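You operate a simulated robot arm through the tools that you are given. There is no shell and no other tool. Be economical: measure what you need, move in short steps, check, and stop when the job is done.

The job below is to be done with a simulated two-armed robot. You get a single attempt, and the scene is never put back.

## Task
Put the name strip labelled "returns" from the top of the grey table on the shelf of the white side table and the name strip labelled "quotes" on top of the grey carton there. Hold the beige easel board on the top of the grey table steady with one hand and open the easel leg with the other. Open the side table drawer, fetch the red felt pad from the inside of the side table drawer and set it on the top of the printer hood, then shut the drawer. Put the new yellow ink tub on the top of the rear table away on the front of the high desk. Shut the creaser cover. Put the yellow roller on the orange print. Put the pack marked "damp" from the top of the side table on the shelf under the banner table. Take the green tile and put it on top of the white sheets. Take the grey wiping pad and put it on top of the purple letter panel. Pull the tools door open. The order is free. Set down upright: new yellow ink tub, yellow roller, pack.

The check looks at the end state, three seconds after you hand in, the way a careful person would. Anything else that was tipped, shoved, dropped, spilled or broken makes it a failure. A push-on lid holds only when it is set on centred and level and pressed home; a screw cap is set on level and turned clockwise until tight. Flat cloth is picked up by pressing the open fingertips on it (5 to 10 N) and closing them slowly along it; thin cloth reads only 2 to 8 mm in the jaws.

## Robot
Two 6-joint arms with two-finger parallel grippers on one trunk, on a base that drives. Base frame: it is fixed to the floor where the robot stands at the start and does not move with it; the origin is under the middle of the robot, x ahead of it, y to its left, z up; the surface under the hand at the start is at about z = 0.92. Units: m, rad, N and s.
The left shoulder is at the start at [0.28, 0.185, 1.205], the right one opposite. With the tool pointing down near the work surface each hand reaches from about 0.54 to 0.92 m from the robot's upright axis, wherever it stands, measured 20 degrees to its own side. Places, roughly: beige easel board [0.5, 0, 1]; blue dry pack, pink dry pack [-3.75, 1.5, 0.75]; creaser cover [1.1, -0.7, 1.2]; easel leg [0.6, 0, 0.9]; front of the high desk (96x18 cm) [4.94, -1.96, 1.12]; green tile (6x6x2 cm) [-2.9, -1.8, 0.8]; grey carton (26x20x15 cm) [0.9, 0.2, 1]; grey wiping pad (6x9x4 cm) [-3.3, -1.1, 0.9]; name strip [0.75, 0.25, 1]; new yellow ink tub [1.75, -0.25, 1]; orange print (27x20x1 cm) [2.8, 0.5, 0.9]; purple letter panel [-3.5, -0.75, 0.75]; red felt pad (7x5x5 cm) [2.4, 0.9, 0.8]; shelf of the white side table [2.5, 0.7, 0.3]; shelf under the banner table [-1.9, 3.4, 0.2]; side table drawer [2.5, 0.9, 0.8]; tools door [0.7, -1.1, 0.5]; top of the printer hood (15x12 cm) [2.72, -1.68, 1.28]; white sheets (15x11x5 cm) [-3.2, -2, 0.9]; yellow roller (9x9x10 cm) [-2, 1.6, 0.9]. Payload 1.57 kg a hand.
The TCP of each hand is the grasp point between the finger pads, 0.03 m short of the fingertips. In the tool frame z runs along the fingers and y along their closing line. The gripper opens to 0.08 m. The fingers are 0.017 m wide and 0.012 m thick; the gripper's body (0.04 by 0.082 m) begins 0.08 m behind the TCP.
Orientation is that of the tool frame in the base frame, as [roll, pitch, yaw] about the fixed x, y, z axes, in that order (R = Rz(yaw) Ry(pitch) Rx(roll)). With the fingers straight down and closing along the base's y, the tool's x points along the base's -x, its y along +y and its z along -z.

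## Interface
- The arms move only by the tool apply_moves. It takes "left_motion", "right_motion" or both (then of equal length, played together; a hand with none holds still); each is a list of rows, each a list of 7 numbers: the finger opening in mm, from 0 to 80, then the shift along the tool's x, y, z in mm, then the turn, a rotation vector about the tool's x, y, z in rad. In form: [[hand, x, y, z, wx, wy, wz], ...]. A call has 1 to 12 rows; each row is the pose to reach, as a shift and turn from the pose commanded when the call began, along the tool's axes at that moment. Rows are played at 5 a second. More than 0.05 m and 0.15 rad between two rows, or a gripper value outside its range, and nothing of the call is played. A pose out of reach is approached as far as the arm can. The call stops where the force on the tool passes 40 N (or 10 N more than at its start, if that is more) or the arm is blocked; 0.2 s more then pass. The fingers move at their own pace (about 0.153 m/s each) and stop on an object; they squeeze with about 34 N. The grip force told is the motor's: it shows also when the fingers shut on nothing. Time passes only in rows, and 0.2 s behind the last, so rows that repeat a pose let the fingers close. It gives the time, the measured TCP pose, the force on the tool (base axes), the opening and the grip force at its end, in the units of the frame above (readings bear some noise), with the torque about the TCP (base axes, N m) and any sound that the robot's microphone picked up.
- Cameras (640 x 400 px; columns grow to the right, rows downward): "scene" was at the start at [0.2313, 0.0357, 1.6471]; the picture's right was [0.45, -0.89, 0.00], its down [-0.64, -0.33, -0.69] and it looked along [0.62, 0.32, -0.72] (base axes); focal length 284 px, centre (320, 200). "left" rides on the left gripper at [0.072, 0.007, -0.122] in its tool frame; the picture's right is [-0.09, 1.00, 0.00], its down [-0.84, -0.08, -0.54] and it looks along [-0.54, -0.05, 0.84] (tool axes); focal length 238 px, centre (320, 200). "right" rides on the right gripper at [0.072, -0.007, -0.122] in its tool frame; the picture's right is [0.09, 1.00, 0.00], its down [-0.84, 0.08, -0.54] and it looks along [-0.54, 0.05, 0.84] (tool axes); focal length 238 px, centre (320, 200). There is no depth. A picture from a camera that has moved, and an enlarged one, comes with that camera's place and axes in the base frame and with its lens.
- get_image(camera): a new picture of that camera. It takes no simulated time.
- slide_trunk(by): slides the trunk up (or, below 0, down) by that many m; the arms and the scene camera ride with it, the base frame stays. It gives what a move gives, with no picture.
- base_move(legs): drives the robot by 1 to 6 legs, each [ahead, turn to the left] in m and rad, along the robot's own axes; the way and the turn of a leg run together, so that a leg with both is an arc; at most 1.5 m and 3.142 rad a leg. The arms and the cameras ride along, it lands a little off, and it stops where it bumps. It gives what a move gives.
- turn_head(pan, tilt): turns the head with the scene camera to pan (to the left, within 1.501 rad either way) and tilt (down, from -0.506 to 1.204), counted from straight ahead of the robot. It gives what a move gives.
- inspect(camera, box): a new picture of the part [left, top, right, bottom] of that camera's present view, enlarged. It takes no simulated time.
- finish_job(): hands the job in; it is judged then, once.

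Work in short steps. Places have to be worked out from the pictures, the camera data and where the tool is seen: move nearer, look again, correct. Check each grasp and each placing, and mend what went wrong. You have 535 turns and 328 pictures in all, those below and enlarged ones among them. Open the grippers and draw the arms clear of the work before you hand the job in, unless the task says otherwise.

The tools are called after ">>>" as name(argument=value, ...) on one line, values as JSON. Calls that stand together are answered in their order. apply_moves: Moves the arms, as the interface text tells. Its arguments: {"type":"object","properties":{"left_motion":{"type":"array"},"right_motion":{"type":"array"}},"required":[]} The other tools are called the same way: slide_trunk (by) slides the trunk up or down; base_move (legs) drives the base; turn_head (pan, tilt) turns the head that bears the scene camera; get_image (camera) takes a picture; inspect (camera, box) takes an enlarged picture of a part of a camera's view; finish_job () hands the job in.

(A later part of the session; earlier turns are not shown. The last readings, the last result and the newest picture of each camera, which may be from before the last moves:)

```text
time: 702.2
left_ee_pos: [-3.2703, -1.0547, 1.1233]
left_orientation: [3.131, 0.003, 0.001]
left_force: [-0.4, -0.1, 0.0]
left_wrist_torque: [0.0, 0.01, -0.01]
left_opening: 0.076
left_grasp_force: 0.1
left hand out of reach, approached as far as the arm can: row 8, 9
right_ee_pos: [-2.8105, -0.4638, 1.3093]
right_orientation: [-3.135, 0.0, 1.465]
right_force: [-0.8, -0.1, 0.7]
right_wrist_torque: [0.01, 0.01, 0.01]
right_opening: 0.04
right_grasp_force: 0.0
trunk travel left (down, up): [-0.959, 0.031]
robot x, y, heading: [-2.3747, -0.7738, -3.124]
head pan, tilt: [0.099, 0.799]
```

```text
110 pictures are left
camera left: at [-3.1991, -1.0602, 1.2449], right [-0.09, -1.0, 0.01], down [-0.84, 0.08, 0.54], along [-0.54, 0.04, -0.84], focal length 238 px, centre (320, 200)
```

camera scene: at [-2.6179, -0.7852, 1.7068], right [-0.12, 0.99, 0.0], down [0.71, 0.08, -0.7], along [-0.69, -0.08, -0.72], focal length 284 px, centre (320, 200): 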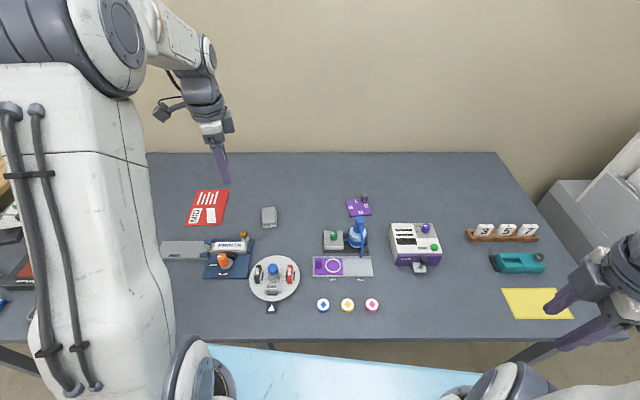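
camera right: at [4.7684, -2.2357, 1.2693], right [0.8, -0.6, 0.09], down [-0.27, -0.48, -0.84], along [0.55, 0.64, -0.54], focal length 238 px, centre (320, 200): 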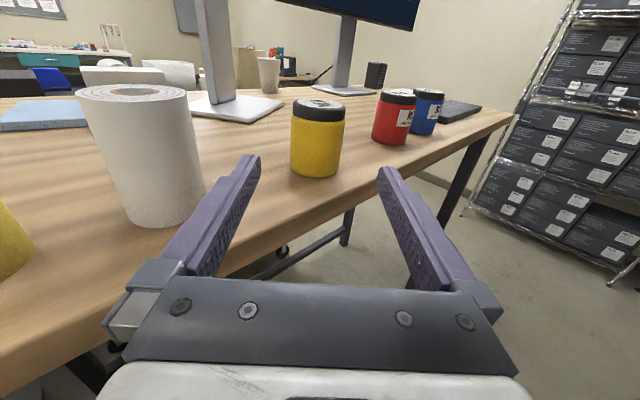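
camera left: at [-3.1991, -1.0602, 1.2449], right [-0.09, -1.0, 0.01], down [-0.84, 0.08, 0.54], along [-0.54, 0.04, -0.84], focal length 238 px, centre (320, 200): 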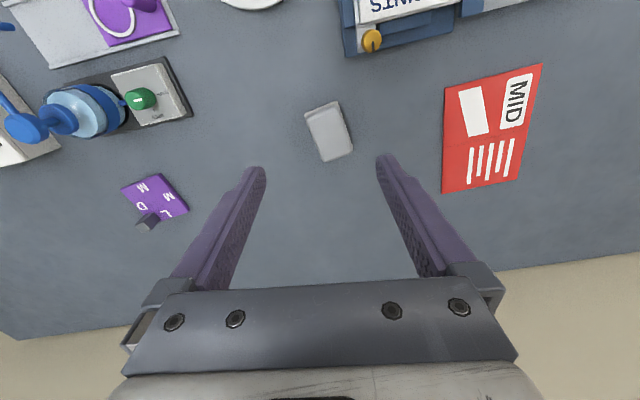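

>>> base_move(legs=[[0.12, 0]])

>>> apply_moves(left_motion=[[76, 25, 4, 20, 0, 0, -0.09], [76, 50, 9, 45, 0, 0, -0.18], [76, 75, 13, 75, 0, 0, -0.26], [76, 75, 13, 110, 0, 0, -0.26]])

>>> get_image(camera="left")

```text
time: 703.5
left_ee_pos: [-3.3934, -1.0573, 1.1239]
left_orientation: [3.13, 0.004, -0.001]
left_force: [0.0, -0.1, -0.5]
left_wrist_torque: [0.01, 0.04, 0.01]
left_opening: 0.076
left_grasp_force: 0.0
right_ee_pos: [-2.9329, -0.4657, 1.3074]
right_orientation: [-3.135, 0.0, 1.465]
right_force: [-0.7, -0.7, -0.1]
right_wrist_torque: [-0.02, 0.03, 0.0]
right_opening: 0.0399
right_grasp_force: 0.1
trunk travel left (down, up): [-0.959, 0.031]
robot x, y, heading: [-2.5, -0.7758, -3.126]
head pan, tilt: [0.099, 0.799]
```

```text
time: 704.5
left_ee_pos: [-3.3192, -1.0716, 1.0143]
left_orientation: [3.129, 0.008, 0.261]
left_force: [-0.1, -0.4, 0.6]
left_wrist_torque: [-0.01, 0.02, -0.01]
left_opening: 0.0759
left_grasp_force: 0.0
right_ee_pos: [-2.9334, -0.4652, 1.3092]
right_orientation: [-3.135, -0.002, 1.465]
right_force: [0.1, 0.0, -0.7]
right_wrist_torque: [0.04, 0.0, -0.01]
right_opening: 0.0403
right_grasp_force: 0.0
trunk travel left (down, up): [-0.959, 0.031]
robot x, y, heading: [-2.4987, -0.7753, -3.125]
head pan, tilt: [0.099, 0.799]
```

```text
109 pictures are left
camera left: at [-3.2475, -1.0578, 1.1347], right [0.17, -0.99, 0.01], down [-0.83, -0.13, 0.55], along [-0.54, -0.1, -0.84], focal length 238 px, centre (320, 200)
```

left: 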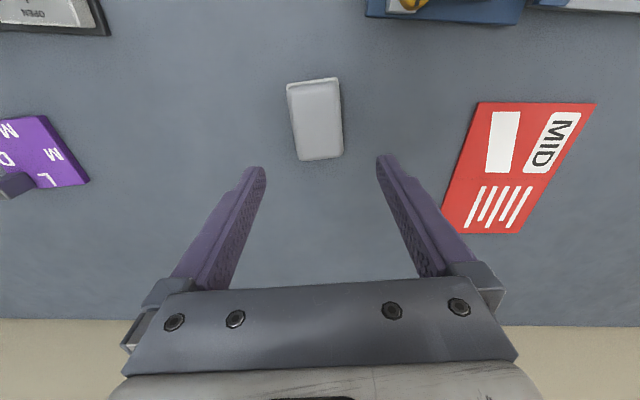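

>>> apply_moves(left_motion=[[76, 4, -4, 45, 0, 0, 0], [76, 4, -4, 90, 0, 0, 0], [76, 4, -4, 120, 0, 0, 0], [76, 4, -4, 134, 0, 0, 0], [30, 4, -4, 134, 0, 0, 0], [30, 4, -4, 134, 0, 0, 0], [30, 4, -4, 134, 0, 0, 0], [30, 4, -4, 95, 0, 0, 0], [30, 4, -4, 50, 0, 0, 0], [30, 4, -4, 5, 0, 0, 0]])

>>> get_image(camera="left")

```text
time: 706.7
left_ee_pos: [-3.3158, -1.0671, 1.0093]
left_orientation: [3.129, 0.005, 0.26]
left_force: [0.5, 0.0, -0.2]
left_wrist_torque: [0.03, 0.0, 0.01]
left_opening: 0.0572
left_grasp_force: 34.2
right_ee_pos: [-2.9321, -0.4662, 1.3083]
right_orientation: [-3.134, 0.002, 1.464]
right_force: [-1.4, -0.1, -0.2]
right_wrist_torque: [0.02, 0.02, 0.0]
right_opening: 0.0397
right_grasp_force: 0.0
trunk travel left (down, up): [-0.959, 0.031]
robot x, y, heading: [-2.4966, -0.774, -3.123]
head pan, tilt: [0.099, 0.799]
```

```text
108 pictures are left
camera left: at [-3.2442, -1.0539, 1.1301], right [0.17, -0.99, 0.01], down [-0.83, -0.13, 0.55], along [-0.54, -0.1, -0.84], focal length 238 px, centre (320, 200)
```

left: 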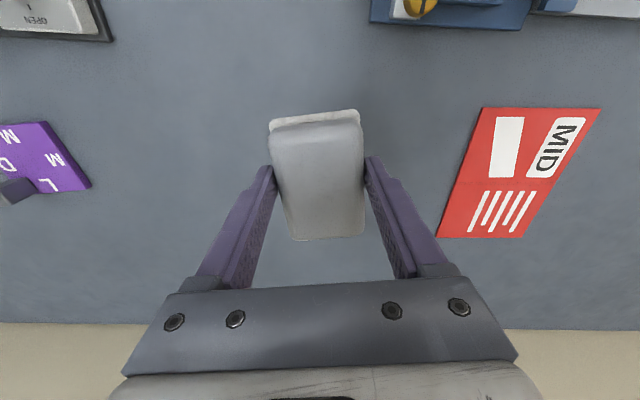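

The wiping pad is held (57 mm). I lift it, turn it about 92°, and carry it over the panel, whose free centre is near (-3.411, -0.72).

>>> apply_moves(left_motion=[[30, 0, 0, -45, 0, 0, 0.1], [30, 0, -10, -88, 0, 0, 0.23], [30, 0, -40, -120, 0, 0, 0.36], [30, 0, -75, -140, 0, 0, 0.5], [30, 0, -110, -145, 0, 0, 0.64], [30, 0, -145, -145, 0, 0, 0.78], [30, 0, -180, -145, 0, 0, 0.92], [30, 0, -215, -145, 0, 0, 1.06], [30, 0, -250, -145, 0, 0, 1.2], [30, 0, -285, -145, 0, 0, 1.34], [30, 0, -322, -145, 0, 0, 1.47], [30, -3, -360, -145, 0, 0, 1.6]])

>>> get_image(camera="left")

```text
time: 709.3
left_ee_pos: [-3.3592, -0.737, 1.1485]
left_orientation: [3.133, -0.009, -1.343]
left_force: [-0.4, 0.1, -0.5]
left_wrist_torque: [-0.01, -0.03, 0.01]
left_opening: 0.0571
left_grasp_force: 34.2
left hand out of reach, approached as far as the arm can: row 10, 11, 12
right_ee_pos: [-2.9338, -0.4648, 1.3087]
right_orientation: [-3.134, -0.001, 1.464]
right_force: [-0.2, -0.5, 0.1]
right_wrist_torque: [-0.01, -0.06, 0.0]
right_opening: 0.0399
right_grasp_force: 0.0
trunk travel left (down, up): [-0.959, 0.031]
robot x, y, heading: [-2.4984, -0.773, -3.126]
head pan, tilt: [0.099, 0.799]
```

```text
107 pictures are left
camera left: at [-3.3488, -0.8082, 1.2705], right [-0.99, -0.14, 0.01], down [-0.11, 0.84, 0.53], along [-0.08, 0.53, -0.85], focal length 238 px, centre (320, 200)
```

left: 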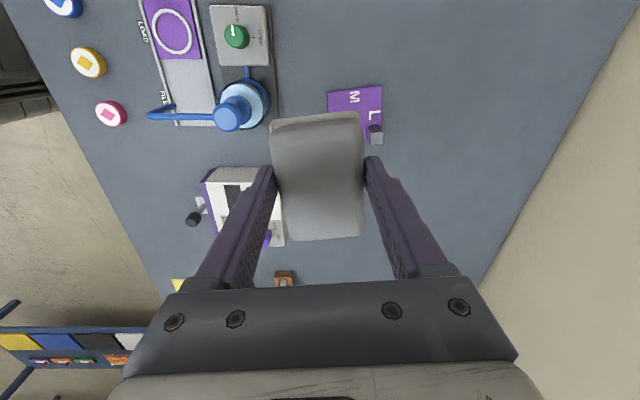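

The arm stops 5 cm short, so I roll the base forward 6 cm.

>>> base_move(legs=[[0.06, 0]])

>>> apply_moves(left_motion=[[30, 0, 0, 30, 0, 0, 0], [30, 0, 0, 60, 0, 0, 0], [30, 0, 0, 90, 0, 0, 0]])

>>> get_image(camera="left")

>>> get_image(camera="scene")

```text
time: 710.2
left_ee_pos: [-3.4186, -0.7383, 1.1483]
left_orientation: [3.132, -0.01, -1.34]
left_force: [-0.5, 0.6, -1.1]
left_wrist_torque: [0.02, -0.01, 0.0]
left_opening: 0.057
left_grasp_force: 34.7
right_ee_pos: [-2.9938, -0.4681, 1.3079]
right_orientation: [-3.135, 0.0, 1.465]
right_force: [0.4, 0.4, -0.3]
right_wrist_torque: [0.02, 0.01, 0.0]
right_opening: 0.0401
right_grasp_force: 0.1
trunk travel left (down, up): [-0.959, 0.031]
robot x, y, heading: [-2.56, -0.7686, -3.124]
head pan, tilt: [0.099, 0.799]
```

```text
time: 711.0
left_ee_pos: [-3.4136, -0.7421, 1.0617]
left_orientation: [3.132, -0.011, -1.34]
left_force: [0.0, 0.2, -1.2]
left_wrist_torque: [0.01, -0.02, 0.01]
left_opening: 0.0572
left_grasp_force: 33.9
left hand out of reach, approached as far as the arm can: row 3
right_ee_pos: [-2.993, -0.467, 1.3086]
right_orientation: [-3.136, -0.001, 1.465]
right_force: [0.0, -0.7, 0.1]
right_wrist_torque: [-0.01, 0.0, -0.01]
right_opening: 0.0399
right_grasp_force: 0.1
trunk travel left (down, up): [-0.959, 0.031]
robot x, y, heading: [-2.5556, -0.7758, -3.131]
head pan, tilt: [0.099, 0.799]
```

```text
106 pictures are left
camera left: at [-3.4036, -0.8122, 1.1821], right [-0.99, -0.14, 0.01], down [-0.11, 0.84, 0.53], along [-0.08, 0.53, -0.85], focal length 238 px, centre (320, 200)
```

left: 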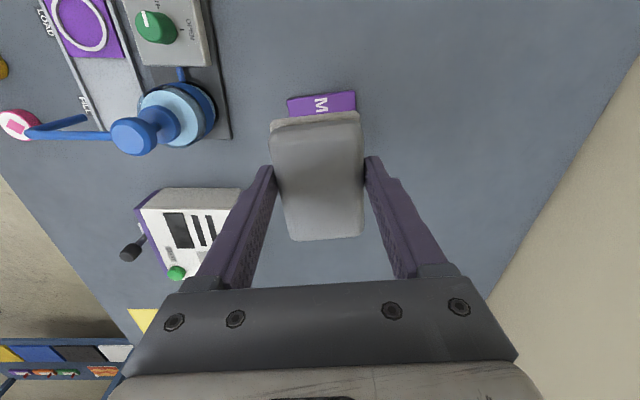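

```text
105 pictures are left
camera scene: at [-2.8003, -0.7882, 1.7068], right [-0.12, 0.99, 0.0], down [0.71, 0.08, -0.7], along [-0.69, -0.08, -0.72], focal length 284 px, centre (320, 200)
```

scene: 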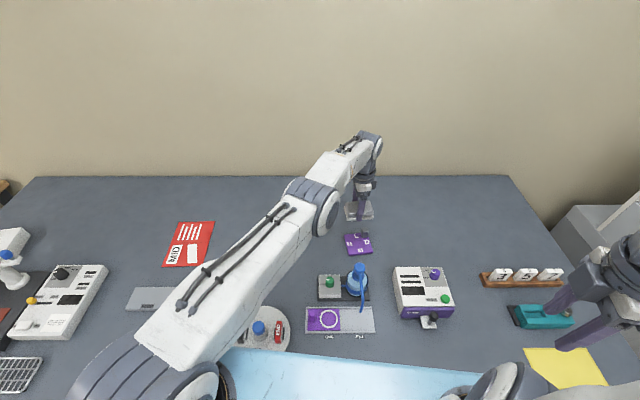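

I shift 3.5 cm north to centre the pad over the panel and lower it.

>>> apply_moves(left_motion=[[30, -12, -2, 30, 0, 0, 0], [30, -24, -4, 65, 0, 0, 0], [30, -35, -6, 100, 0, 0, 0], [30, -35, -6, 130, 0, 0, 0], [30, -35, -6, 148, 0, 0, 0]])

>>> get_image(camera="left")

```text
time: 712.2
left_ee_pos: [-3.3824, -0.7246, 0.9527]
left_orientation: [3.131, -0.009, -1.341]
left_force: [-0.1, 0.3, -0.1]
left_wrist_torque: [-0.01, -0.01, 0.0]
left_opening: 0.057
left_grasp_force: 33.7
left hand out of reach, approached as far as the arm can: row 1, 2, 3, 4, 5
right_ee_pos: [-2.9921, -0.4656, 1.3078]
right_orientation: [-3.136, 0.001, 1.465]
right_force: [0.6, 0.1, 0.0]
right_wrist_torque: [0.01, -0.01, 0.01]
right_opening: 0.0399
right_grasp_force: 0.0
trunk travel left (down, up): [-0.959, 0.031]
robot x, y, heading: [-2.5574, -0.7757, -3.124]
head pan, tilt: [0.099, 0.799]
```

```text
104 pictures are left
camera left: at [-3.371, -0.7956, 1.0734], right [-0.99, -0.14, 0.01], down [-0.11, 0.84, 0.53], along [-0.08, 0.53, -0.85], focal length 238 px, centre (320, 200)
```

left: 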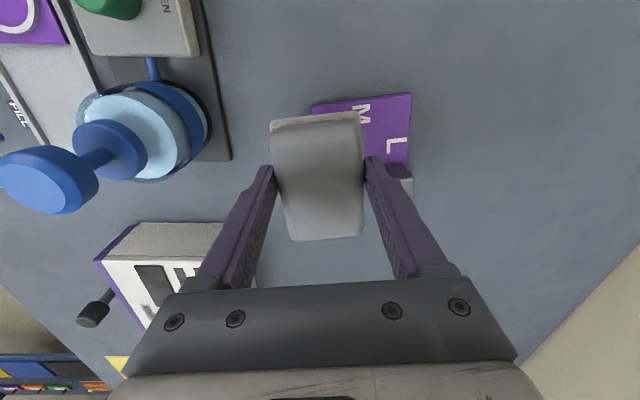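

Lowering pulls the hand back out of reach. I raise it a little, roll forward 5 cm more, and try again.

>>> apply_moves(left_motion=[[30, 0, 0, -40, 0, 0, 0], [30, 0, 0, -80, 0, 0, 0]])

>>> base_move(legs=[[0.06, 0]])

>>> get_image(camera="left")

```text
time: 712.8
left_ee_pos: [-3.3814, -0.7252, 1.0319]
left_orientation: [3.133, -0.011, -1.341]
left_force: [0.5, -0.3, -0.7]
left_wrist_torque: [-0.02, 0.0, -0.02]
left_opening: 0.0569
left_grasp_force: 34.2
right_ee_pos: [-2.9914, -0.4675, 1.308]
right_orientation: [-3.134, 0.0, 1.465]
right_force: [-0.1, -0.6, -0.2]
right_wrist_torque: [-0.04, -0.01, 0.02]
right_opening: 0.04
right_grasp_force: 0.0
trunk travel left (down, up): [-0.959, 0.031]
robot x, y, heading: [-2.5624, -0.775, -3.123]
head pan, tilt: [0.099, 0.799]
```

```text
time: 713.9
left_ee_pos: [-3.4112, -0.7508, 1.0341]
left_orientation: [3.133, -0.013, -1.298]
left_force: [0.3, 0.4, -1.6]
left_wrist_torque: [0.0, -0.04, -0.01]
left_opening: 0.0574
left_grasp_force: 34.2
right_ee_pos: [-3.0344, -0.4774, 1.3077]
right_orientation: [-3.137, 0.001, 1.51]
right_force: [0.0, -0.7, -0.6]
right_wrist_torque: [0.02, -0.01, 0.01]
right_opening: 0.04
right_grasp_force: 0.1
trunk travel left (down, up): [-0.959, 0.031]
robot x, y, heading: [-2.591, -0.7524, -3.034]
head pan, tilt: [0.099, 0.799]
stopped in leg 1: the robot was blocked; the commanded pose is now the measured one
```

```text
103 pictures are left
camera left: at [-3.3987, -0.8207, 1.1557], right [-0.98, -0.18, 0.01], down [-0.15, 0.83, 0.53], along [-0.1, 0.52, -0.85], focal length 238 px, centre (320, 200)
```

left: 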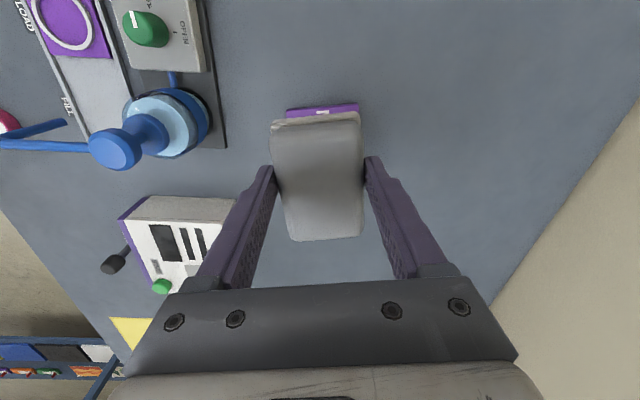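

The base touched the table's underframe, so I back off 1.5 cm. I align the pad at this height, and will then descend with the trunk instead of the arm.

>>> base_move(legs=[[-0.015, 0]])

>>> apply_moves(left_motion=[[30, -15, 0, 0, 0, 0, 0], [30, -30, 0, 0, 0, 0, 0], [30, -44, 8, 0, 0, 0, 0], [30, -44, 12, 0, 0, 0, 0]])

>>> get_image(camera="left")

```text
time: 714.7
left_ee_pos: [-3.3968, -0.7501, 1.0339]
left_orientation: [3.133, -0.01, -1.299]
left_force: [0.2, -0.4, -0.9]
left_wrist_torque: [-0.05, -0.01, -0.03]
left_opening: 0.057
left_grasp_force: 34.0
right_ee_pos: [-3.0196, -0.4758, 1.3073]
right_orientation: [-3.136, 0.002, 1.51]
right_force: [-0.4, 0.1, -0.5]
right_wrist_torque: [-0.01, -0.02, 0.0]
right_opening: 0.04
right_grasp_force: 0.1
trunk travel left (down, up): [-0.959, 0.031]
robot x, y, heading: [-2.5769, -0.7524, -3.028]
head pan, tilt: [0.099, 0.799]
```

```text
time: 715.7
left_ee_pos: [-3.3967, -0.7173, 1.0349]
left_orientation: [3.135, -0.014, -1.299]
left_force: [-0.7, -0.4, -1.4]
left_wrist_torque: [0.02, -0.06, 0.01]
left_opening: 0.0572
left_grasp_force: 33.7
left hand out of reach, approached as far as the arm can: row 2, 3, 4
right_ee_pos: [-3.0197, -0.476, 1.3081]
right_orientation: [-3.136, 0.001, 1.508]
right_force: [0.0, 0.5, 0.6]
right_wrist_torque: [0.02, -0.02, 0.0]
right_opening: 0.04
right_grasp_force: 0.1
trunk travel left (down, up): [-0.959, 0.031]
robot x, y, heading: [-2.5748, -0.7519, -3.032]
head pan, tilt: [0.099, 0.799]
```

```text
102 pictures are left
camera left: at [-3.3832, -0.7881, 1.1579], right [-0.98, -0.18, 0.01], down [-0.15, 0.83, 0.53], along [-0.1, 0.52, -0.85], focal length 238 px, centre (320, 200)
```

left: 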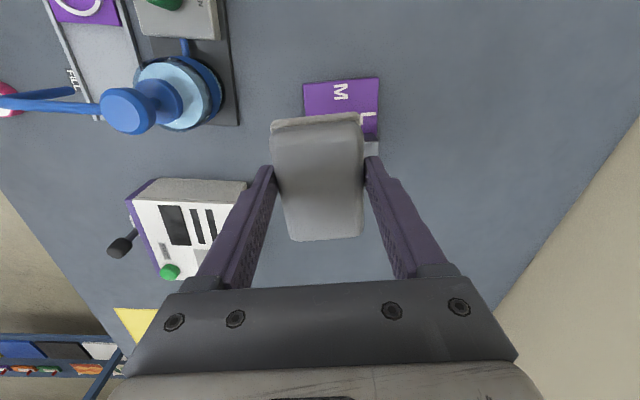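

The left arm is at full stretch because it reaches across. Turning the base 0.3 rad to the right brings its shoulder nearer; I raise the hand, then turn.

>>> apply_moves(left_motion=[[30, 0, 0, -40, 0, 0, 0], [30, 20, -30, -80, 0, 0, 0], [30, 40, -60, -110, 0, 0, 0]])

>>> base_move(legs=[[-0.03, 0], [0, -0.3]])

>>> get_image(camera="scene")

```text
refused: row 2 steps farther than a row can; nothing moved
```

```text
time: 717.8
left_ee_pos: [-3.3221, -0.4772, 1.0376]
left_orientation: [3.13, -0.008, -1.592]
left_force: [-0.2, -0.7, -1.0]
left_wrist_torque: [0.01, 0.04, -0.02]
left_opening: 0.0571
left_grasp_force: 34.6
right_ee_pos: [-2.8896, -0.3545, 1.3078]
right_orientation: [-3.137, 0.0, 1.213]
right_force: [-0.3, 0.8, -0.4]
right_wrist_torque: [0.0, 0.02, 0.04]
right_opening: 0.0402
right_grasp_force: 0.1
trunk travel left (down, up): [-0.959, 0.031]
robot x, y, heading: [-2.549, -0.7492, 2.954]
head pan, tilt: [0.099, 0.799]
stopped in leg 2: the robot was blocked; the commanded pose is now the measured one
```

```text
101 pictures are left
camera scene: at [-2.7837, -0.7113, 1.7068], right [0.09, 1.0, 0.0], down [0.71, -0.06, -0.7], along [-0.69, 0.06, -0.72], focal length 284 px, centre (320, 200)
```

scene: 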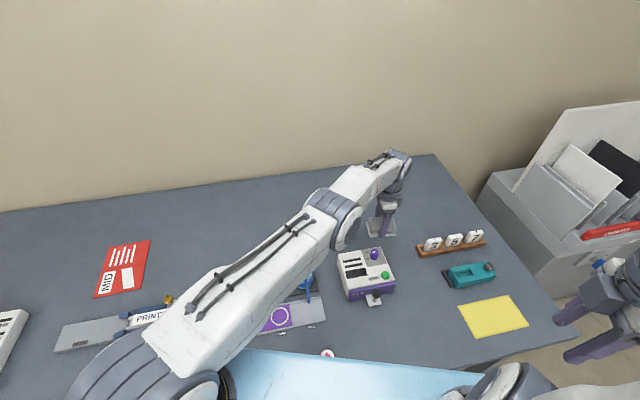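

The arm call was refused but the turn happened; nothing was touched. Now I lift a little and bring the pad back over the panel with the nearer shoulder.

>>> apply_moves(left_motion=[[30, 0, 0, -35, 0, 0, 0], [30, 0, 0, -65, 0, 0, 0], [30, 33, 13, -65, 0, 0, -0.035], [30, 66, 26, -65, 0, 0, -0.07], [30, 99, 38, -65, 0, 0, -0.105], [30, 132, 51, -65, 0, 0, -0.14], [30, 165, 64, -65, 0, 0, -0.175], [30, 198, 76, -65, 0, 0, -0.21], [30, 232, 89, -65, 0, 0, -0.248], [30, 232, 89, -30, 0, 0, -0.248], [30, 232, 89, 0, 0, 0, -0.248]])

>>> get_image(camera="left")

```text
time: 720.2
left_ee_pos: [-3.4188, -0.7075, 1.0395]
left_orientation: [3.129, -0.002, -1.346]
left_force: [0.0, -0.3, -1.3]
left_wrist_torque: [-0.02, 0.03, -0.01]
left_opening: 0.0571
left_grasp_force: 34.0
right_ee_pos: [-2.8918, -0.3544, 1.3082]
right_orientation: [-3.138, 0.002, 1.215]
right_force: [-0.2, -0.6, -0.7]
right_wrist_torque: [-0.01, -0.02, 0.01]
right_opening: 0.0399
right_grasp_force: 0.1
trunk travel left (down, up): [-0.959, 0.031]
robot x, y, heading: [-2.5447, -0.7457, 2.953]
head pan, tilt: [0.099, 0.799]
```

```text
100 pictures are left
camera left: at [-3.4082, -0.7777, 1.1614], right [-0.99, -0.13, 0.01], down [-0.11, 0.84, 0.54], along [-0.08, 0.53, -0.84], focal length 238 px, centre (320, 200)
```

left: 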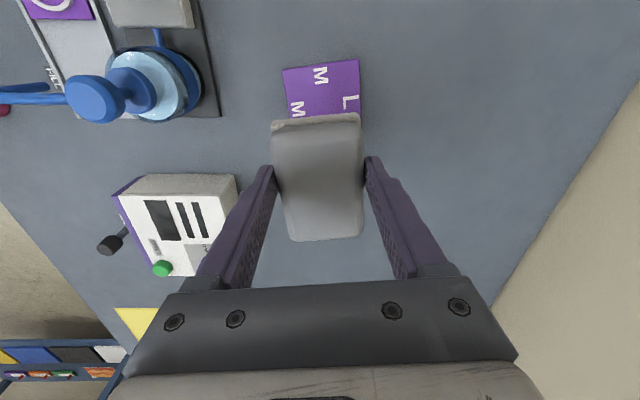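

Within reach now and correctly placed over the panel. I lower it.

>>> apply_moves(left_motion=[[30, 0, 0, 35, 0, 0, 0], [30, 0, 0, 70, 0, 0, 0], [30, 0, 0, 105, 0, 0, 0], [30, 0, 0, 125, 0, 0, 0], [30, 0, 0, 135, 0, 0, 0]])

>>> get_image(camera="left")

```text
time: 721.4
left_ee_pos: [-3.4216, -0.7082, 0.9234]
left_orientation: [3.109, 0.005, -1.345]
left_force: [0.7, -0.4, 11.0]
left_wrist_torque: [-0.02, 0.31, 0.02]
left_opening: 0.0573
left_grasp_force: 34.2
left hand out of reach, approached as far as the arm can: row 4, 5
right_ee_pos: [-2.89, -0.3546, 1.3082]
right_orientation: [-3.137, 0.001, 1.216]
right_force: [0.8, -0.1, 0.2]
right_wrist_torque: [-0.01, 0.04, -0.01]
right_opening: 0.04
right_grasp_force: 0.0
trunk travel left (down, up): [-0.959, 0.031]
robot x, y, heading: [-2.5476, -0.7451, 2.957]
head pan, tilt: [0.099, 0.799]
stopped in row 5 (left hand): the force on the tool passed its limit at 44 N (the readings are from after the stop); the commanded pose is now the measured one
```

```text
99 pictures are left
camera left: at [-3.4079, -0.7793, 1.0442], right [-0.99, -0.13, 0.03], down [-0.09, 0.83, 0.54], along [-0.1, 0.54, -0.84], focal length 238 px, centre (320, 200)
```

left: 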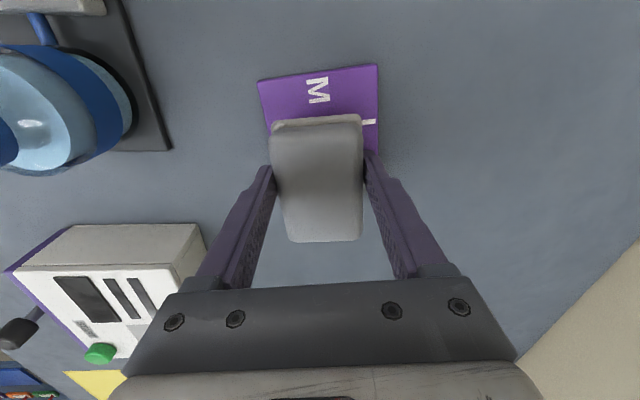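

It touched down early, at pad bottom z ≈ 0.883: the pad's back edge is resting on the small grey block. I lift 15 mm, shift 15 mm toward me, and lower again.

>>> apply_moves(left_motion=[[30, 0, 0, -15, 0, 0, 0], [30, 0, -15, -15, 0.03, 0, 0], [30, 0, -15, 0, 0.03, 0, 0], [30, 0, -15, 15, 0.03, 0, 0], [30, 0, -15, 22, 0.03, 0, 0]])

```text
time: 722.4
left_ee_pos: [-3.4138, -0.7027, 0.9156]
left_orientation: [3.124, 0.01, -1.344]
left_force: [-2.1, 0.6, 12.2]
left_wrist_torque: [-0.02, 0.56, -0.01]
left_opening: 0.0569
left_grasp_force: 34.2
left hand out of reach, approached as far as the arm can: row 1, 2, 3
right_ee_pos: [-2.8901, -0.3546, 1.308]
right_orientation: [-3.137, 0.0, 1.216]
right_force: [-0.3, -0.3, -0.1]
right_wrist_torque: [0.0, -0.03, -0.02]
right_opening: 0.0403
right_grasp_force: 0.1
trunk travel left (down, up): [-0.959, 0.031]
robot x, y, heading: [-2.5465, -0.7509, 2.951]
head pan, tilt: [0.099, 0.799]
stopped in row 5 (left hand): the force on the tool passed its limit at 46 N (the readings are from after the stop); the commanded pose is now the measured one
```

The rear finger itself meets the block. I shift 18 mm to the side and a bit more forward, then lower.

>>> apply_moves(left_motion=[[30, 0, 0, -18, 0, 0, 0], [30, 10, -4, -18, 0.01, 0, 0], [30, 19, -8, -18, 0.015, 0, 0], [30, 19, -8, -5, 0.015, 0, 0], [30, 19, -8, 8, 0.015, 0, 0], [30, 19, -8, 16, 0.015, 0, 0]])

>>> get_image(camera="left")

```text
time: 723.8
left_ee_pos: [-3.4029, -0.7184, 0.8937]
left_orientation: [-3.134, 0.005, -1.344]
left_force: [0.0, 0.4, -0.8]
left_wrist_torque: [-0.02, -0.01, 0.02]
left_opening: 0.0571
left_grasp_force: 34.0
left hand out of reach, approached as far as the arm can: row 1, 2, 3, 4, 5, 6
right_ee_pos: [-2.8913, -0.3548, 1.3076]
right_orientation: [-3.137, 0.001, 1.215]
right_force: [-0.4, -0.3, -0.4]
right_wrist_torque: [-0.01, 0.0, 0.0]
right_opening: 0.0401
right_grasp_force: 0.1
trunk travel left (down, up): [-0.959, 0.031]
robot x, y, heading: [-2.5458, -0.7455, 2.95]
head pan, tilt: [0.099, 0.799]
```

```text
98 pictures are left
camera left: at [-3.3945, -0.7918, 1.0146], right [-0.99, -0.13, -0.01], down [-0.12, 0.83, 0.55], along [-0.07, 0.54, -0.84], focal length 238 px, centre (320, 200)
```

left: 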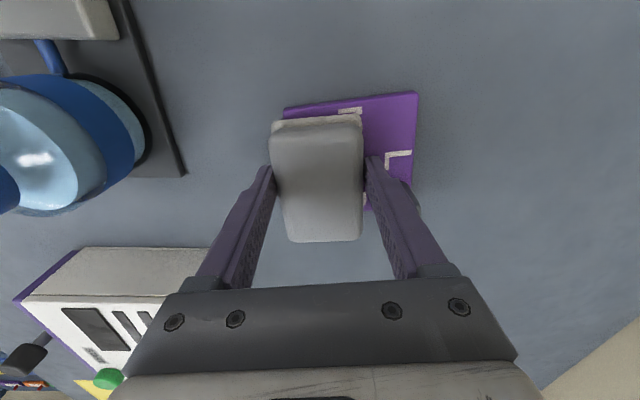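

Now it clears the block and sits over the panel. I lower the last bit.

>>> apply_moves(left_motion=[[30, 0, 3, 2, 0, 0, 0], [30, 0, 3, 5, 0, 0, 0], [30, 0, 3, 8, 0, 0, 0], [30, 0, 3, 10, 0, 0, 0]])

```text
time: 724.8
left_ee_pos: [-3.4059, -0.7183, 0.8902]
left_orientation: [3.139, 0.011, -1.344]
left_force: [0.6, -0.2, 23.9]
left_wrist_torque: [-0.48, -0.7, 0.01]
left_opening: 0.0572
left_grasp_force: 34.4
left hand out of reach, approached as far as the arm can: row 3, 4
right_ee_pos: [-2.8891, -0.3544, 1.3089]
right_orientation: [-3.136, 0.001, 1.215]
right_force: [-0.3, -0.2, -0.8]
right_wrist_torque: [-0.02, -0.02, -0.01]
right_opening: 0.0401
right_grasp_force: 0.1
trunk travel left (down, up): [-0.959, 0.031]
robot x, y, heading: [-2.5433, -0.7477, 2.956]
head pan, tilt: [0.099, 0.799]
```

Contact at 24 N with the pad at panel level. I release and lift.

>>> apply_moves(left_motion=[[30, 0, 0, -2, 0, 0, 0], [70, 0, 0, -2, 0, 0, 0], [70, 0, 0, -2, 0, 0, 0], [70, 0, 0, -40, 0, 0, 0], [70, 0, 0, -80, 0, 0, 0], [70, 0, 0, -120, 0, 0, 0]])

>>> get_image(camera="left")

```text
time: 726.2
left_ee_pos: [-3.4374, -0.7121, 0.9962]
left_orientation: [-3.136, 0.006, -1.343]
left_force: [0.5, 0.4, 0.8]
left_wrist_torque: [-0.01, -0.01, 0.01]
left_opening: 0.0701
left_grasp_force: 0.1
left hand out of reach, approached as far as the arm can: row 4, 5, 6
right_ee_pos: [-2.8909, -0.3551, 1.3081]
right_orientation: [-3.136, 0.002, 1.214]
right_force: [1.2, 0.5, 0.2]
right_wrist_torque: [0.0, -0.03, -0.01]
right_opening: 0.04
right_grasp_force: 0.1
trunk travel left (down, up): [-0.959, 0.031]
robot x, y, heading: [-2.5436, -0.7517, 2.952]
head pan, tilt: [0.099, 0.799]
```

```text
97 pictures are left
camera left: at [-3.4282, -0.786, 1.1183], right [-0.99, -0.13, -0.01], down [-0.12, 0.83, 0.55], along [-0.07, 0.54, -0.84], focal length 238 px, centre (320, 200)
```

left: 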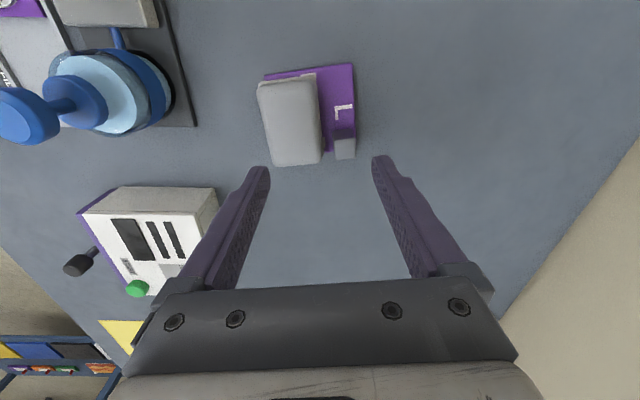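

The wiping pad lies on the panel. I withdraw, back away from the table, and look toward the packs in the north-west.

>>> apply_moves(left_motion=[[50, 0, 0, -40, 0, 0, 0], [50, 0, 0, -80, 0, 0, 0], [50, 0, -30, -115, 0, 0, 0], [50, 0, -70, -130, 0, 0, 0], [50, 10, -110, -140, 0, 0, 0], [50, 20, -150, -150, 0, 0, 0]])

>>> base_move(legs=[[-0.5, 0], [0, -0.8]])

>>> turn_head(pan=0, tilt=0.4)

>>> get_image(camera="scene")

```text
time: 727.6
left_ee_pos: [-3.4434, -0.6805, 1.1139]
left_orientation: [-3.135, 0.008, -1.345]
left_force: [0.1, 2.0, -0.1]
left_wrist_torque: [0.01, 0.0, -0.02]
left_opening: 0.0498
left_grasp_force: 0.0
left hand out of reach, approached as far as the arm can: row 1, 2, 3, 4, 5, 6
right_ee_pos: [-2.8902, -0.3533, 1.3085]
right_orientation: [-3.137, 0.002, 1.215]
right_force: [-0.2, 1.0, -0.1]
right_wrist_torque: [0.0, -0.01, -0.02]
right_opening: 0.0401
right_grasp_force: 0.0
trunk travel left (down, up): [-0.959, 0.031]
robot x, y, heading: [-2.5461, -0.7458, 2.955]
head pan, tilt: [0.099, 0.799]
```

```text
time: 732.6
left_ee_pos: [-2.6421, -0.1545, 1.1138]
left_orientation: [-3.134, 0.008, -2.138]
left_force: [0.4, -0.3, -0.6]
left_wrist_torque: [0.01, -0.02, 0.0]
left_opening: 0.0499
left_grasp_force: 0.0
right_ee_pos: [-2.0206, -0.3192, 1.3083]
right_orientation: [-3.136, 0.001, 0.423]
right_force: [-0.3, -0.3, 0.2]
right_wrist_torque: [0.0, -0.02, 0.02]
right_opening: 0.0402
right_grasp_force: 0.0
trunk travel left (down, up): [-0.959, 0.031]
robot x, y, heading: [-2.0581, -0.8407, 2.155]
head pan, tilt: [0.099, 0.799]
```

```text
time: 733.5
left_ee_pos: [-2.6418, -0.1526, 1.114]
left_orientation: [-3.134, 0.006, -2.137]
left_force: [0.2, 0.9, -1.1]
left_wrist_torque: [0.01, 0.0, 0.03]
left_opening: 0.0502
left_grasp_force: 0.1
right_ee_pos: [-2.0207, -0.3179, 1.3088]
right_orientation: [-3.137, 0.002, 0.421]
right_force: [0.3, -0.6, -0.5]
right_wrist_torque: [0.03, -0.02, 0.01]
right_opening: 0.0401
right_grasp_force: 0.0
trunk travel left (down, up): [-0.959, 0.031]
robot x, y, heading: [-2.0567, -0.8424, 2.163]
head pan, tilt: [0.0, 0.4]
```

```text
96 pictures are left
camera scene: at [-2.1989, -0.6306, 1.7418], right [0.83, 0.56, 0.0], down [0.22, -0.32, -0.92], along [-0.51, 0.77, -0.39], focal length 284 px, centre (320, 200)
```

scene: 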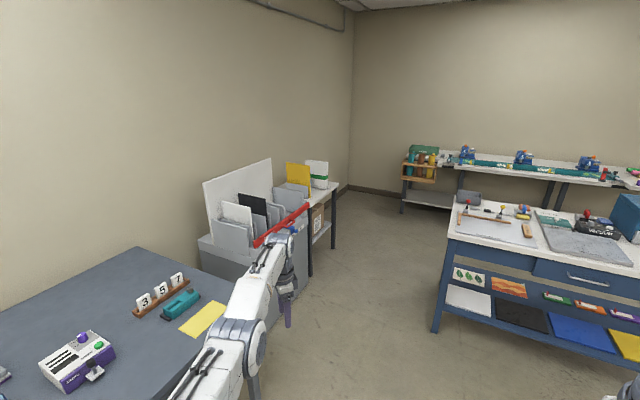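

>>> base_move(legs=[[0, -0.29], [1.5, 0]])

>>> turn_head(pan=0.7, tilt=0.5)

>>> get_image(camera="scene")

>>> turn_head(pan=-0.6, tilt=0.5)

>>> get_image(camera="scene")

```text
time: 741.9
left_ee_pos: [-2.8782, 1.4148, 1.1134]
left_orientation: [-3.135, 0.007, -2.419]
left_force: [0.4, -1.1, 0.7]
left_wrist_torque: [-0.01, -0.02, 0.01]
left_opening: 0.05
left_grasp_force: 0.0
right_ee_pos: [-2.3256, 1.0835, 1.3081]
right_orientation: [-3.136, 0.001, 0.141]
right_force: [0.0, 0.4, 1.1]
right_wrist_torque: [0.03, 0.0, -0.01]
right_opening: 0.04
right_grasp_force: 0.1
trunk travel left (down, up): [-0.959, 0.031]
robot x, y, heading: [-2.5081, 0.5945, 1.878]
head pan, tilt: [0.0, 0.4]
```

```text
time: 742.9
left_ee_pos: [-2.8783, 1.4154, 1.114]
left_orientation: [-3.134, 0.006, -2.419]
left_force: [0.1, -0.3, -0.5]
left_wrist_torque: [-0.03, 0.02, 0.03]
left_opening: 0.05
left_grasp_force: 0.0
right_ee_pos: [-2.3276, 1.0846, 1.3077]
right_orientation: [-3.137, 0.002, 0.143]
right_force: [0.6, 0.0, -0.7]
right_wrist_torque: [-0.03, 0.02, -0.03]
right_opening: 0.0399
right_grasp_force: 0.0
trunk travel left (down, up): [-0.959, 0.031]
robot x, y, heading: [-2.5091, 0.5923, 1.881]
head pan, tilt: [0.7, 0.499]
```

```text
95 pictures are left
camera scene: at [-2.6341, 0.7939, 1.7328], right [0.54, 0.84, 0.0], down [0.4, -0.26, -0.88], along [-0.74, 0.47, -0.48], focal length 284 px, centre (320, 200)
```

scene: 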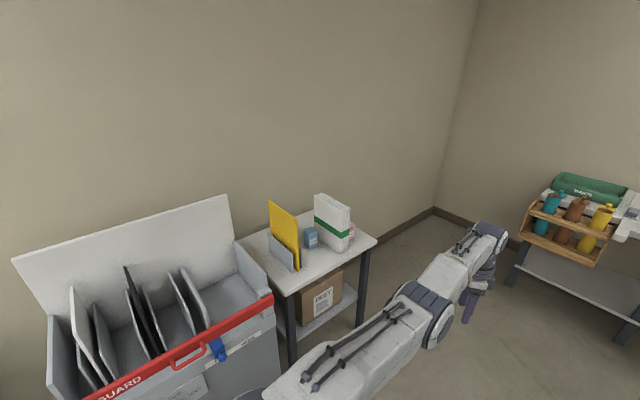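

```text
time: 744.4
left_ee_pos: [-2.8786, 1.4159, 1.1127]
left_orientation: [-3.135, 0.007, -2.419]
left_force: [1.2, 0.1, -0.4]
left_wrist_torque: [0.03, -0.02, -0.03]
left_opening: 0.0501
left_grasp_force: 0.1
right_ee_pos: [-2.3276, 1.0833, 1.3084]
right_orientation: [-3.136, 0.001, 0.14]
right_force: [0.6, 0.4, -0.1]
right_wrist_torque: [-0.03, 0.02, 0.0]
right_opening: 0.04
right_grasp_force: 0.1
trunk travel left (down, up): [-0.959, 0.031]
robot x, y, heading: [-2.5082, 0.5928, 1.882]
head pan, tilt: [-0.6, 0.499]
```

```text
94 pictures are left
camera scene: at [-2.531, 0.8322, 1.7328], right [0.96, -0.29, 0.0], down [-0.14, -0.46, -0.88], along [0.25, 0.84, -0.48], focal length 284 px, centre (320, 200)
```

scene: 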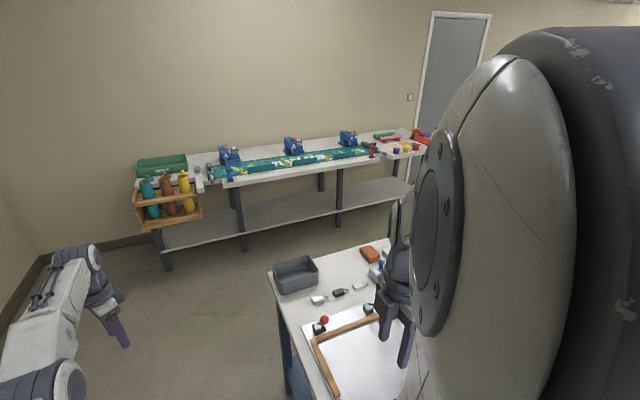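

>>> turn_head(pan=0.7, tilt=0.5)

>>> inspect(camera="scene", box=[230, 180, 390, 280])

```text
time: 745.9
left_ee_pos: [-2.8781, 1.415, 1.1145]
left_orientation: [-3.134, 0.007, -2.419]
left_force: [0.1, 0.6, -0.8]
left_wrist_torque: [0.0, -0.01, 0.01]
left_opening: 0.0502
left_grasp_force: 0.0
right_ee_pos: [-2.3277, 1.0846, 1.3076]
right_orientation: [-3.136, 0.0, 0.142]
right_force: [-0.1, -0.4, -0.4]
right_wrist_torque: [-0.03, 0.03, 0.0]
right_opening: 0.0401
right_grasp_force: 0.1
trunk travel left (down, up): [-0.959, 0.031]
robot x, y, heading: [-2.5124, 0.5929, 1.875]
head pan, tilt: [0.7, 0.499]
```

```text
4.00 times, centred on (310, 230) of scene
camera zoom: at [-2.6341, 0.7938, 1.7328], right [0.54, 0.84, 0.0], down [0.4, -0.26, -0.88], along [-0.74, 0.47, -0.48], focal length 1136 px, centre (360, 80)
```

zoom: 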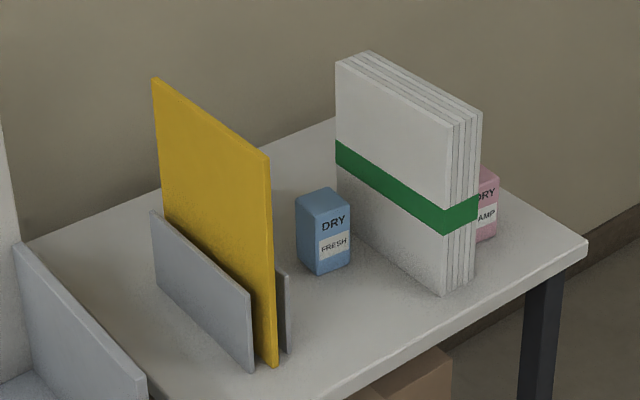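

The pink pack reads "DRY … DAMP": that is the one, behind the white packet. I tuck the left hand and drive north to view it from the other side.

>>> apply_moves(left_motion=[[50, 19, -41, -10, 0, 0, 0], [50, 38, -82, -20, 0, 0, 0], [50, 57, -123, -30, 0, 0, 0], [50, 76, -164, -40, 0, 0, 0], [50, 95, -205, -50, 0, 0, 0], [50, 114, -246, -60, 0, 0, 0], [50, 133, -287, -70, 0, 0, 0], [50, 152, -328, -80, 0, 0, 0]])

>>> base_move(legs=[[0, -0.06], [1.2, 0]])

>>> turn_head(pan=1.4, tilt=0.6)

>>> get_image(camera="scene")

```text
time: 747.7
left_ee_pos: [-2.8727, 1.4165, 1.1235]
left_orientation: [-3.133, 0.007, -2.42]
left_force: [0.8, 0.1, -0.6]
left_wrist_torque: [-0.04, -0.01, -0.01]
left_opening: 0.0502
left_grasp_force: 0.0
left hand out of reach, approached as far as the arm can: row 1, 2, 3, 4, 5, 6, 7, 8
right_ee_pos: [-2.3276, 1.0845, 1.3088]
right_orientation: [-3.135, 0.002, 0.141]
right_force: [0.3, -0.2, 0.3]
right_wrist_torque: [0.0, 0.0, 0.01]
right_opening: 0.04
right_grasp_force: 0.1
trunk travel left (down, up): [-0.959, 0.031]
robot x, y, heading: [-2.5068, 0.5924, 1.882]
head pan, tilt: [0.7, 0.499]
```

```text
time: 750.1
left_ee_pos: [-2.8524, 1.5864, 1.1219]
left_orientation: [-3.128, 0.003, -2.498]
left_force: [-0.4, 1.1, -0.5]
left_wrist_torque: [-0.03, -0.05, -0.03]
left_opening: 0.0499
left_grasp_force: 0.1
right_ee_pos: [-2.3323, 1.2142, 1.3074]
right_orientation: [-3.137, 0.002, 0.063]
right_force: [0.0, 0.9, 0.5]
right_wrist_torque: [0.01, -0.04, 0.02]
right_opening: 0.04
right_grasp_force: 0.1
trunk travel left (down, up): [-0.959, 0.031]
robot x, y, heading: [-2.5543, 0.7386, 1.804]
head pan, tilt: [0.7, 0.499]
stopped in leg 2: the robot was blocked; the commanded pose is now the measured one
```

```text
time: 751.1
left_ee_pos: [-2.8503, 1.5858, 1.1233]
left_orientation: [-3.132, 0.005, -2.496]
left_force: [0.8, -1.1, 0.7]
left_wrist_torque: [0.02, 0.02, 0.01]
left_opening: 0.0502
left_grasp_force: 0.1
right_ee_pos: [-2.3332, 1.2144, 1.3074]
right_orientation: [-3.136, 0.002, 0.064]
right_force: [0.2, 0.6, -0.3]
right_wrist_torque: [-0.05, -0.01, 0.01]
right_opening: 0.0403
right_grasp_force: 0.0
trunk travel left (down, up): [-0.959, 0.031]
robot x, y, heading: [-2.5551, 0.7385, 1.798]
head pan, tilt: [1.4, 0.6]
```

```text
92 pictures are left
camera scene: at [-2.6786, 0.8882, 1.7237], right [-0.06, 1.0, 0.0], down [0.56, 0.03, -0.83], along [-0.82, -0.05, -0.56], focal length 284 px, centre (320, 200)
```

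scene: 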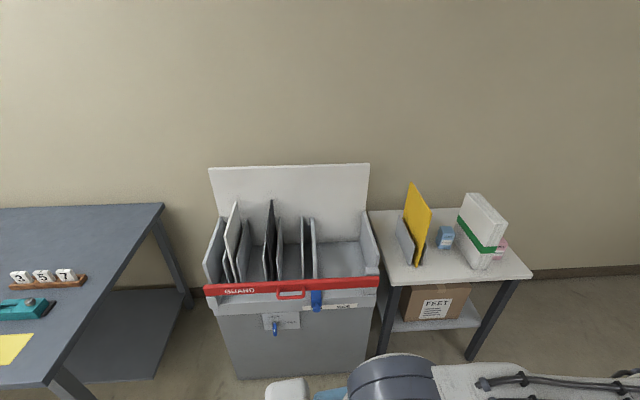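

>>> turn_head(pan=-0.5, tilt=1.1)

>>> get_image(camera="scene")

```text
time: 753.0
left_ee_pos: [-2.8519, 1.5882, 1.1209]
left_orientation: [-3.132, 0.006, -2.495]
left_force: [0.8, -0.4, -0.5]
left_wrist_torque: [-0.02, 0.01, -0.01]
left_opening: 0.0499
left_grasp_force: 0.0
right_ee_pos: [-2.3332, 1.2142, 1.307]
right_orientation: [-3.135, 0.0, 0.063]
right_force: [-0.4, 0.2, -0.2]
right_wrist_torque: [0.0, 0.0, 0.04]
right_opening: 0.0398
right_grasp_force: 0.1
trunk travel left (down, up): [-0.959, 0.031]
robot x, y, heading: [-2.5546, 0.7405, 1.801]
head pan, tilt: [-0.499, 1.1]
```

```text
91 pictures are left
camera scene: at [-2.5735, 0.954, 1.6851], right [0.96, -0.27, 0.0], down [-0.24, -0.86, -0.45], along [0.12, 0.44, -0.89], focal length 284 px, centre (320, 200)
```

scene: 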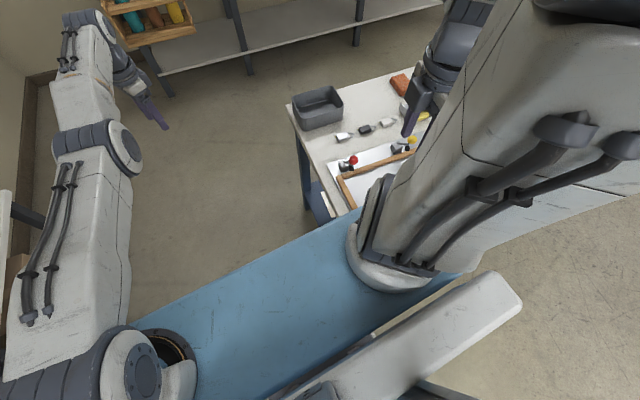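

The mounting table's end blocks on the right. First I free the left arm's stuck posture by turning its wrist back toward the natural orientation.

>>> apply_moves(left_motion=[[50, 0, 0, 0, 0, 0, -0.12], [50, 0, 0, 0, 0, 0, -0.24], [50, 0, 0, 0, 0, 0, -0.36], [50, 0, 0, 0, 0, 0, -0.48], [50, 0, 0, 0, 0, 0, -0.6], [50, 0, 0, 0, 0, 0, -0.72], [50, 0, 0, 0, 0, 0, -0.84], [50, 0, 0, 0, 0, 0, -0.96]])

```text
time: 754.8
left_ee_pos: [-2.8495, 1.5868, 1.1213]
left_orientation: [-3.13, -0.008, -1.533]
left_force: [-0.4, -0.5, 0.2]
left_wrist_torque: [-0.02, 0.03, 0.01]
left_opening: 0.0501
left_grasp_force: 0.0
right_ee_pos: [-2.3326, 1.2131, 1.3077]
right_orientation: [-3.136, 0.002, 0.062]
right_force: [-0.2, -0.6, 1.0]
right_wrist_torque: [0.03, 0.0, -0.01]
right_opening: 0.04
right_grasp_force: 0.1
trunk travel left (down, up): [-0.959, 0.031]
robot x, y, heading: [-2.5525, 0.7401, 1.797]
head pan, tilt: [-0.499, 1.1]
```

>>> apply_moves(left_motion=[[50, 40, 0, -10, 0, 0, 0], [50, 80, 0, -20, 0, 0, 0], [50, 120, 0, -35, 0, 0, 0], [50, 160, 0, -50, 0, 0, 0], [50, 200, 0, -70, 0, 0, 0], [50, 240, 0, -90, 0, 0, 0], [50, 280, 0, -110, 0, 0, 0], [50, 320, 0, -130, 0, 0, 0]])

>>> base_move(legs=[[-0.35, 0], [0, 0.45]])

```text
time: 756.6
left_ee_pos: [-2.8702, 1.5545, 1.2721]
left_orientation: [-3.124, -0.078, -1.538]
left_force: [-0.4, 0.9, -0.9]
left_wrist_torque: [-0.06, -0.05, 0.0]
left_opening: 0.0496
left_grasp_force: 0.0
left hand out of reach, approached as far as the arm can: row 1, 2, 3, 4, 5, 6, 7, 8
right_ee_pos: [-2.3323, 1.2148, 1.3062]
right_orientation: [-3.138, 0.001, 0.064]
right_force: [-0.5, 0.9, -0.3]
right_wrist_torque: [-0.09, 0.0, -0.04]
right_opening: 0.04
right_grasp_force: 0.1
trunk travel left (down, up): [-0.959, 0.031]
robot x, y, heading: [-2.552, 0.7382, 1.797]
head pan, tilt: [-0.499, 1.1]
```

```text
time: 760.2
left_ee_pos: [-3.1142, 0.9919, 1.2738]
left_orientation: [-3.126, -0.075, -1.089]
left_force: [0.2, 0.0, 0.5]
left_wrist_torque: [0.01, 0.04, 0.02]
left_opening: 0.0499
left_grasp_force: 0.1
right_ee_pos: [-2.4813, 0.9198, 1.3088]
right_orientation: [-3.138, 0.002, 0.513]
right_force: [-0.1, -0.2, -0.3]
right_wrist_torque: [0.04, -0.03, -0.03]
right_opening: 0.0398
right_grasp_force: 0.1
trunk travel left (down, up): [-0.959, 0.031]
robot x, y, heading: [-2.4745, 0.3948, 2.245]
head pan, tilt: [-0.499, 1.1]
```

The left arm is stretched straight, a singular pose. I try breaking out of it by moving sideways and down instead of straight back.

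>>> apply_moves(left_motion=[[50, 10, 40, 0, 0, 0, 0], [50, 20, 80, 0, 0, 0, 0], [50, 40, 110, 0, 0, 0, 0], [50, 70, 130, 10, 0, 0, 0], [50, 100, 150, 20, 0, 0, 0], [50, 140, 160, 30, 0, 0, 0], [50, 180, 160, 40, 0, 0, 0], [50, 220, 160, 50, 0, 0, 0]])

>>> turn_head(pan=0.6, tilt=0.7)

>>> get_image(camera="scene")

```text
time: 762.0
left_ee_pos: [-3.1597, 0.7258, 1.2474]
left_orientation: [3.141, -0.048, -1.086]
left_force: [8.2, -5.1, -8.1]
left_wrist_torque: [0.45, 0.79, -0.05]
left_opening: 0.0499
left_grasp_force: 0.1
left hand out of reach, approached as far as the arm can: row 1, 2, 3, 4, 5
right_ee_pos: [-2.4818, 0.9194, 1.3066]
right_orientation: [-3.136, 0.002, 0.513]
right_force: [0.6, -0.1, -0.5]
right_wrist_torque: [0.02, 0.05, -0.01]
right_opening: 0.0398
right_grasp_force: 0.1
trunk travel left (down, up): [-0.959, 0.031]
robot x, y, heading: [-2.4744, 0.3951, 2.251]
head pan, tilt: [-0.499, 1.1]
```

```text
time: 763.3
left_ee_pos: [-3.1677, 0.7302, 1.2508]
left_orientation: [3.133, -0.032, -1.085]
left_force: [0.5, -0.4, -0.3]
left_wrist_torque: [0.01, 0.02, -0.01]
left_opening: 0.0499
left_grasp_force: 0.0
right_ee_pos: [-2.4813, 0.9197, 1.3085]
right_orientation: [-3.136, 0.0, 0.514]
right_force: [-0.1, -0.9, -1.3]
right_wrist_torque: [-0.01, -0.04, -0.01]
right_opening: 0.04
right_grasp_force: 0.0
trunk travel left (down, up): [-0.959, 0.031]
robot x, y, heading: [-2.4761, 0.3978, 2.25]
head pan, tilt: [0.6, 0.7]
```

```text
90 pictures are left
camera scene: at [-2.6569, 0.5433, 1.715], right [0.29, 0.96, 0.0], down [0.62, -0.19, -0.76], along [-0.73, 0.22, -0.64], focal length 284 px, centre (320, 200)
```

scene: 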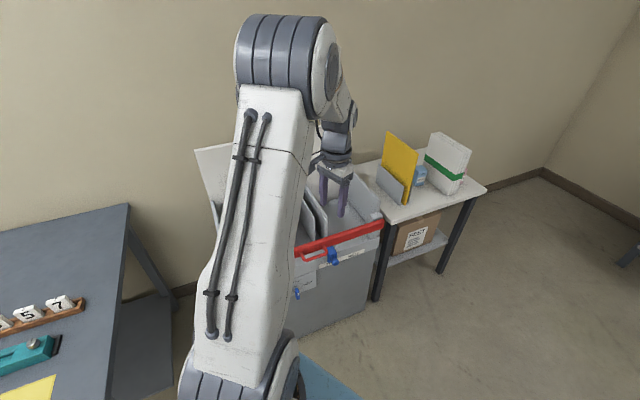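

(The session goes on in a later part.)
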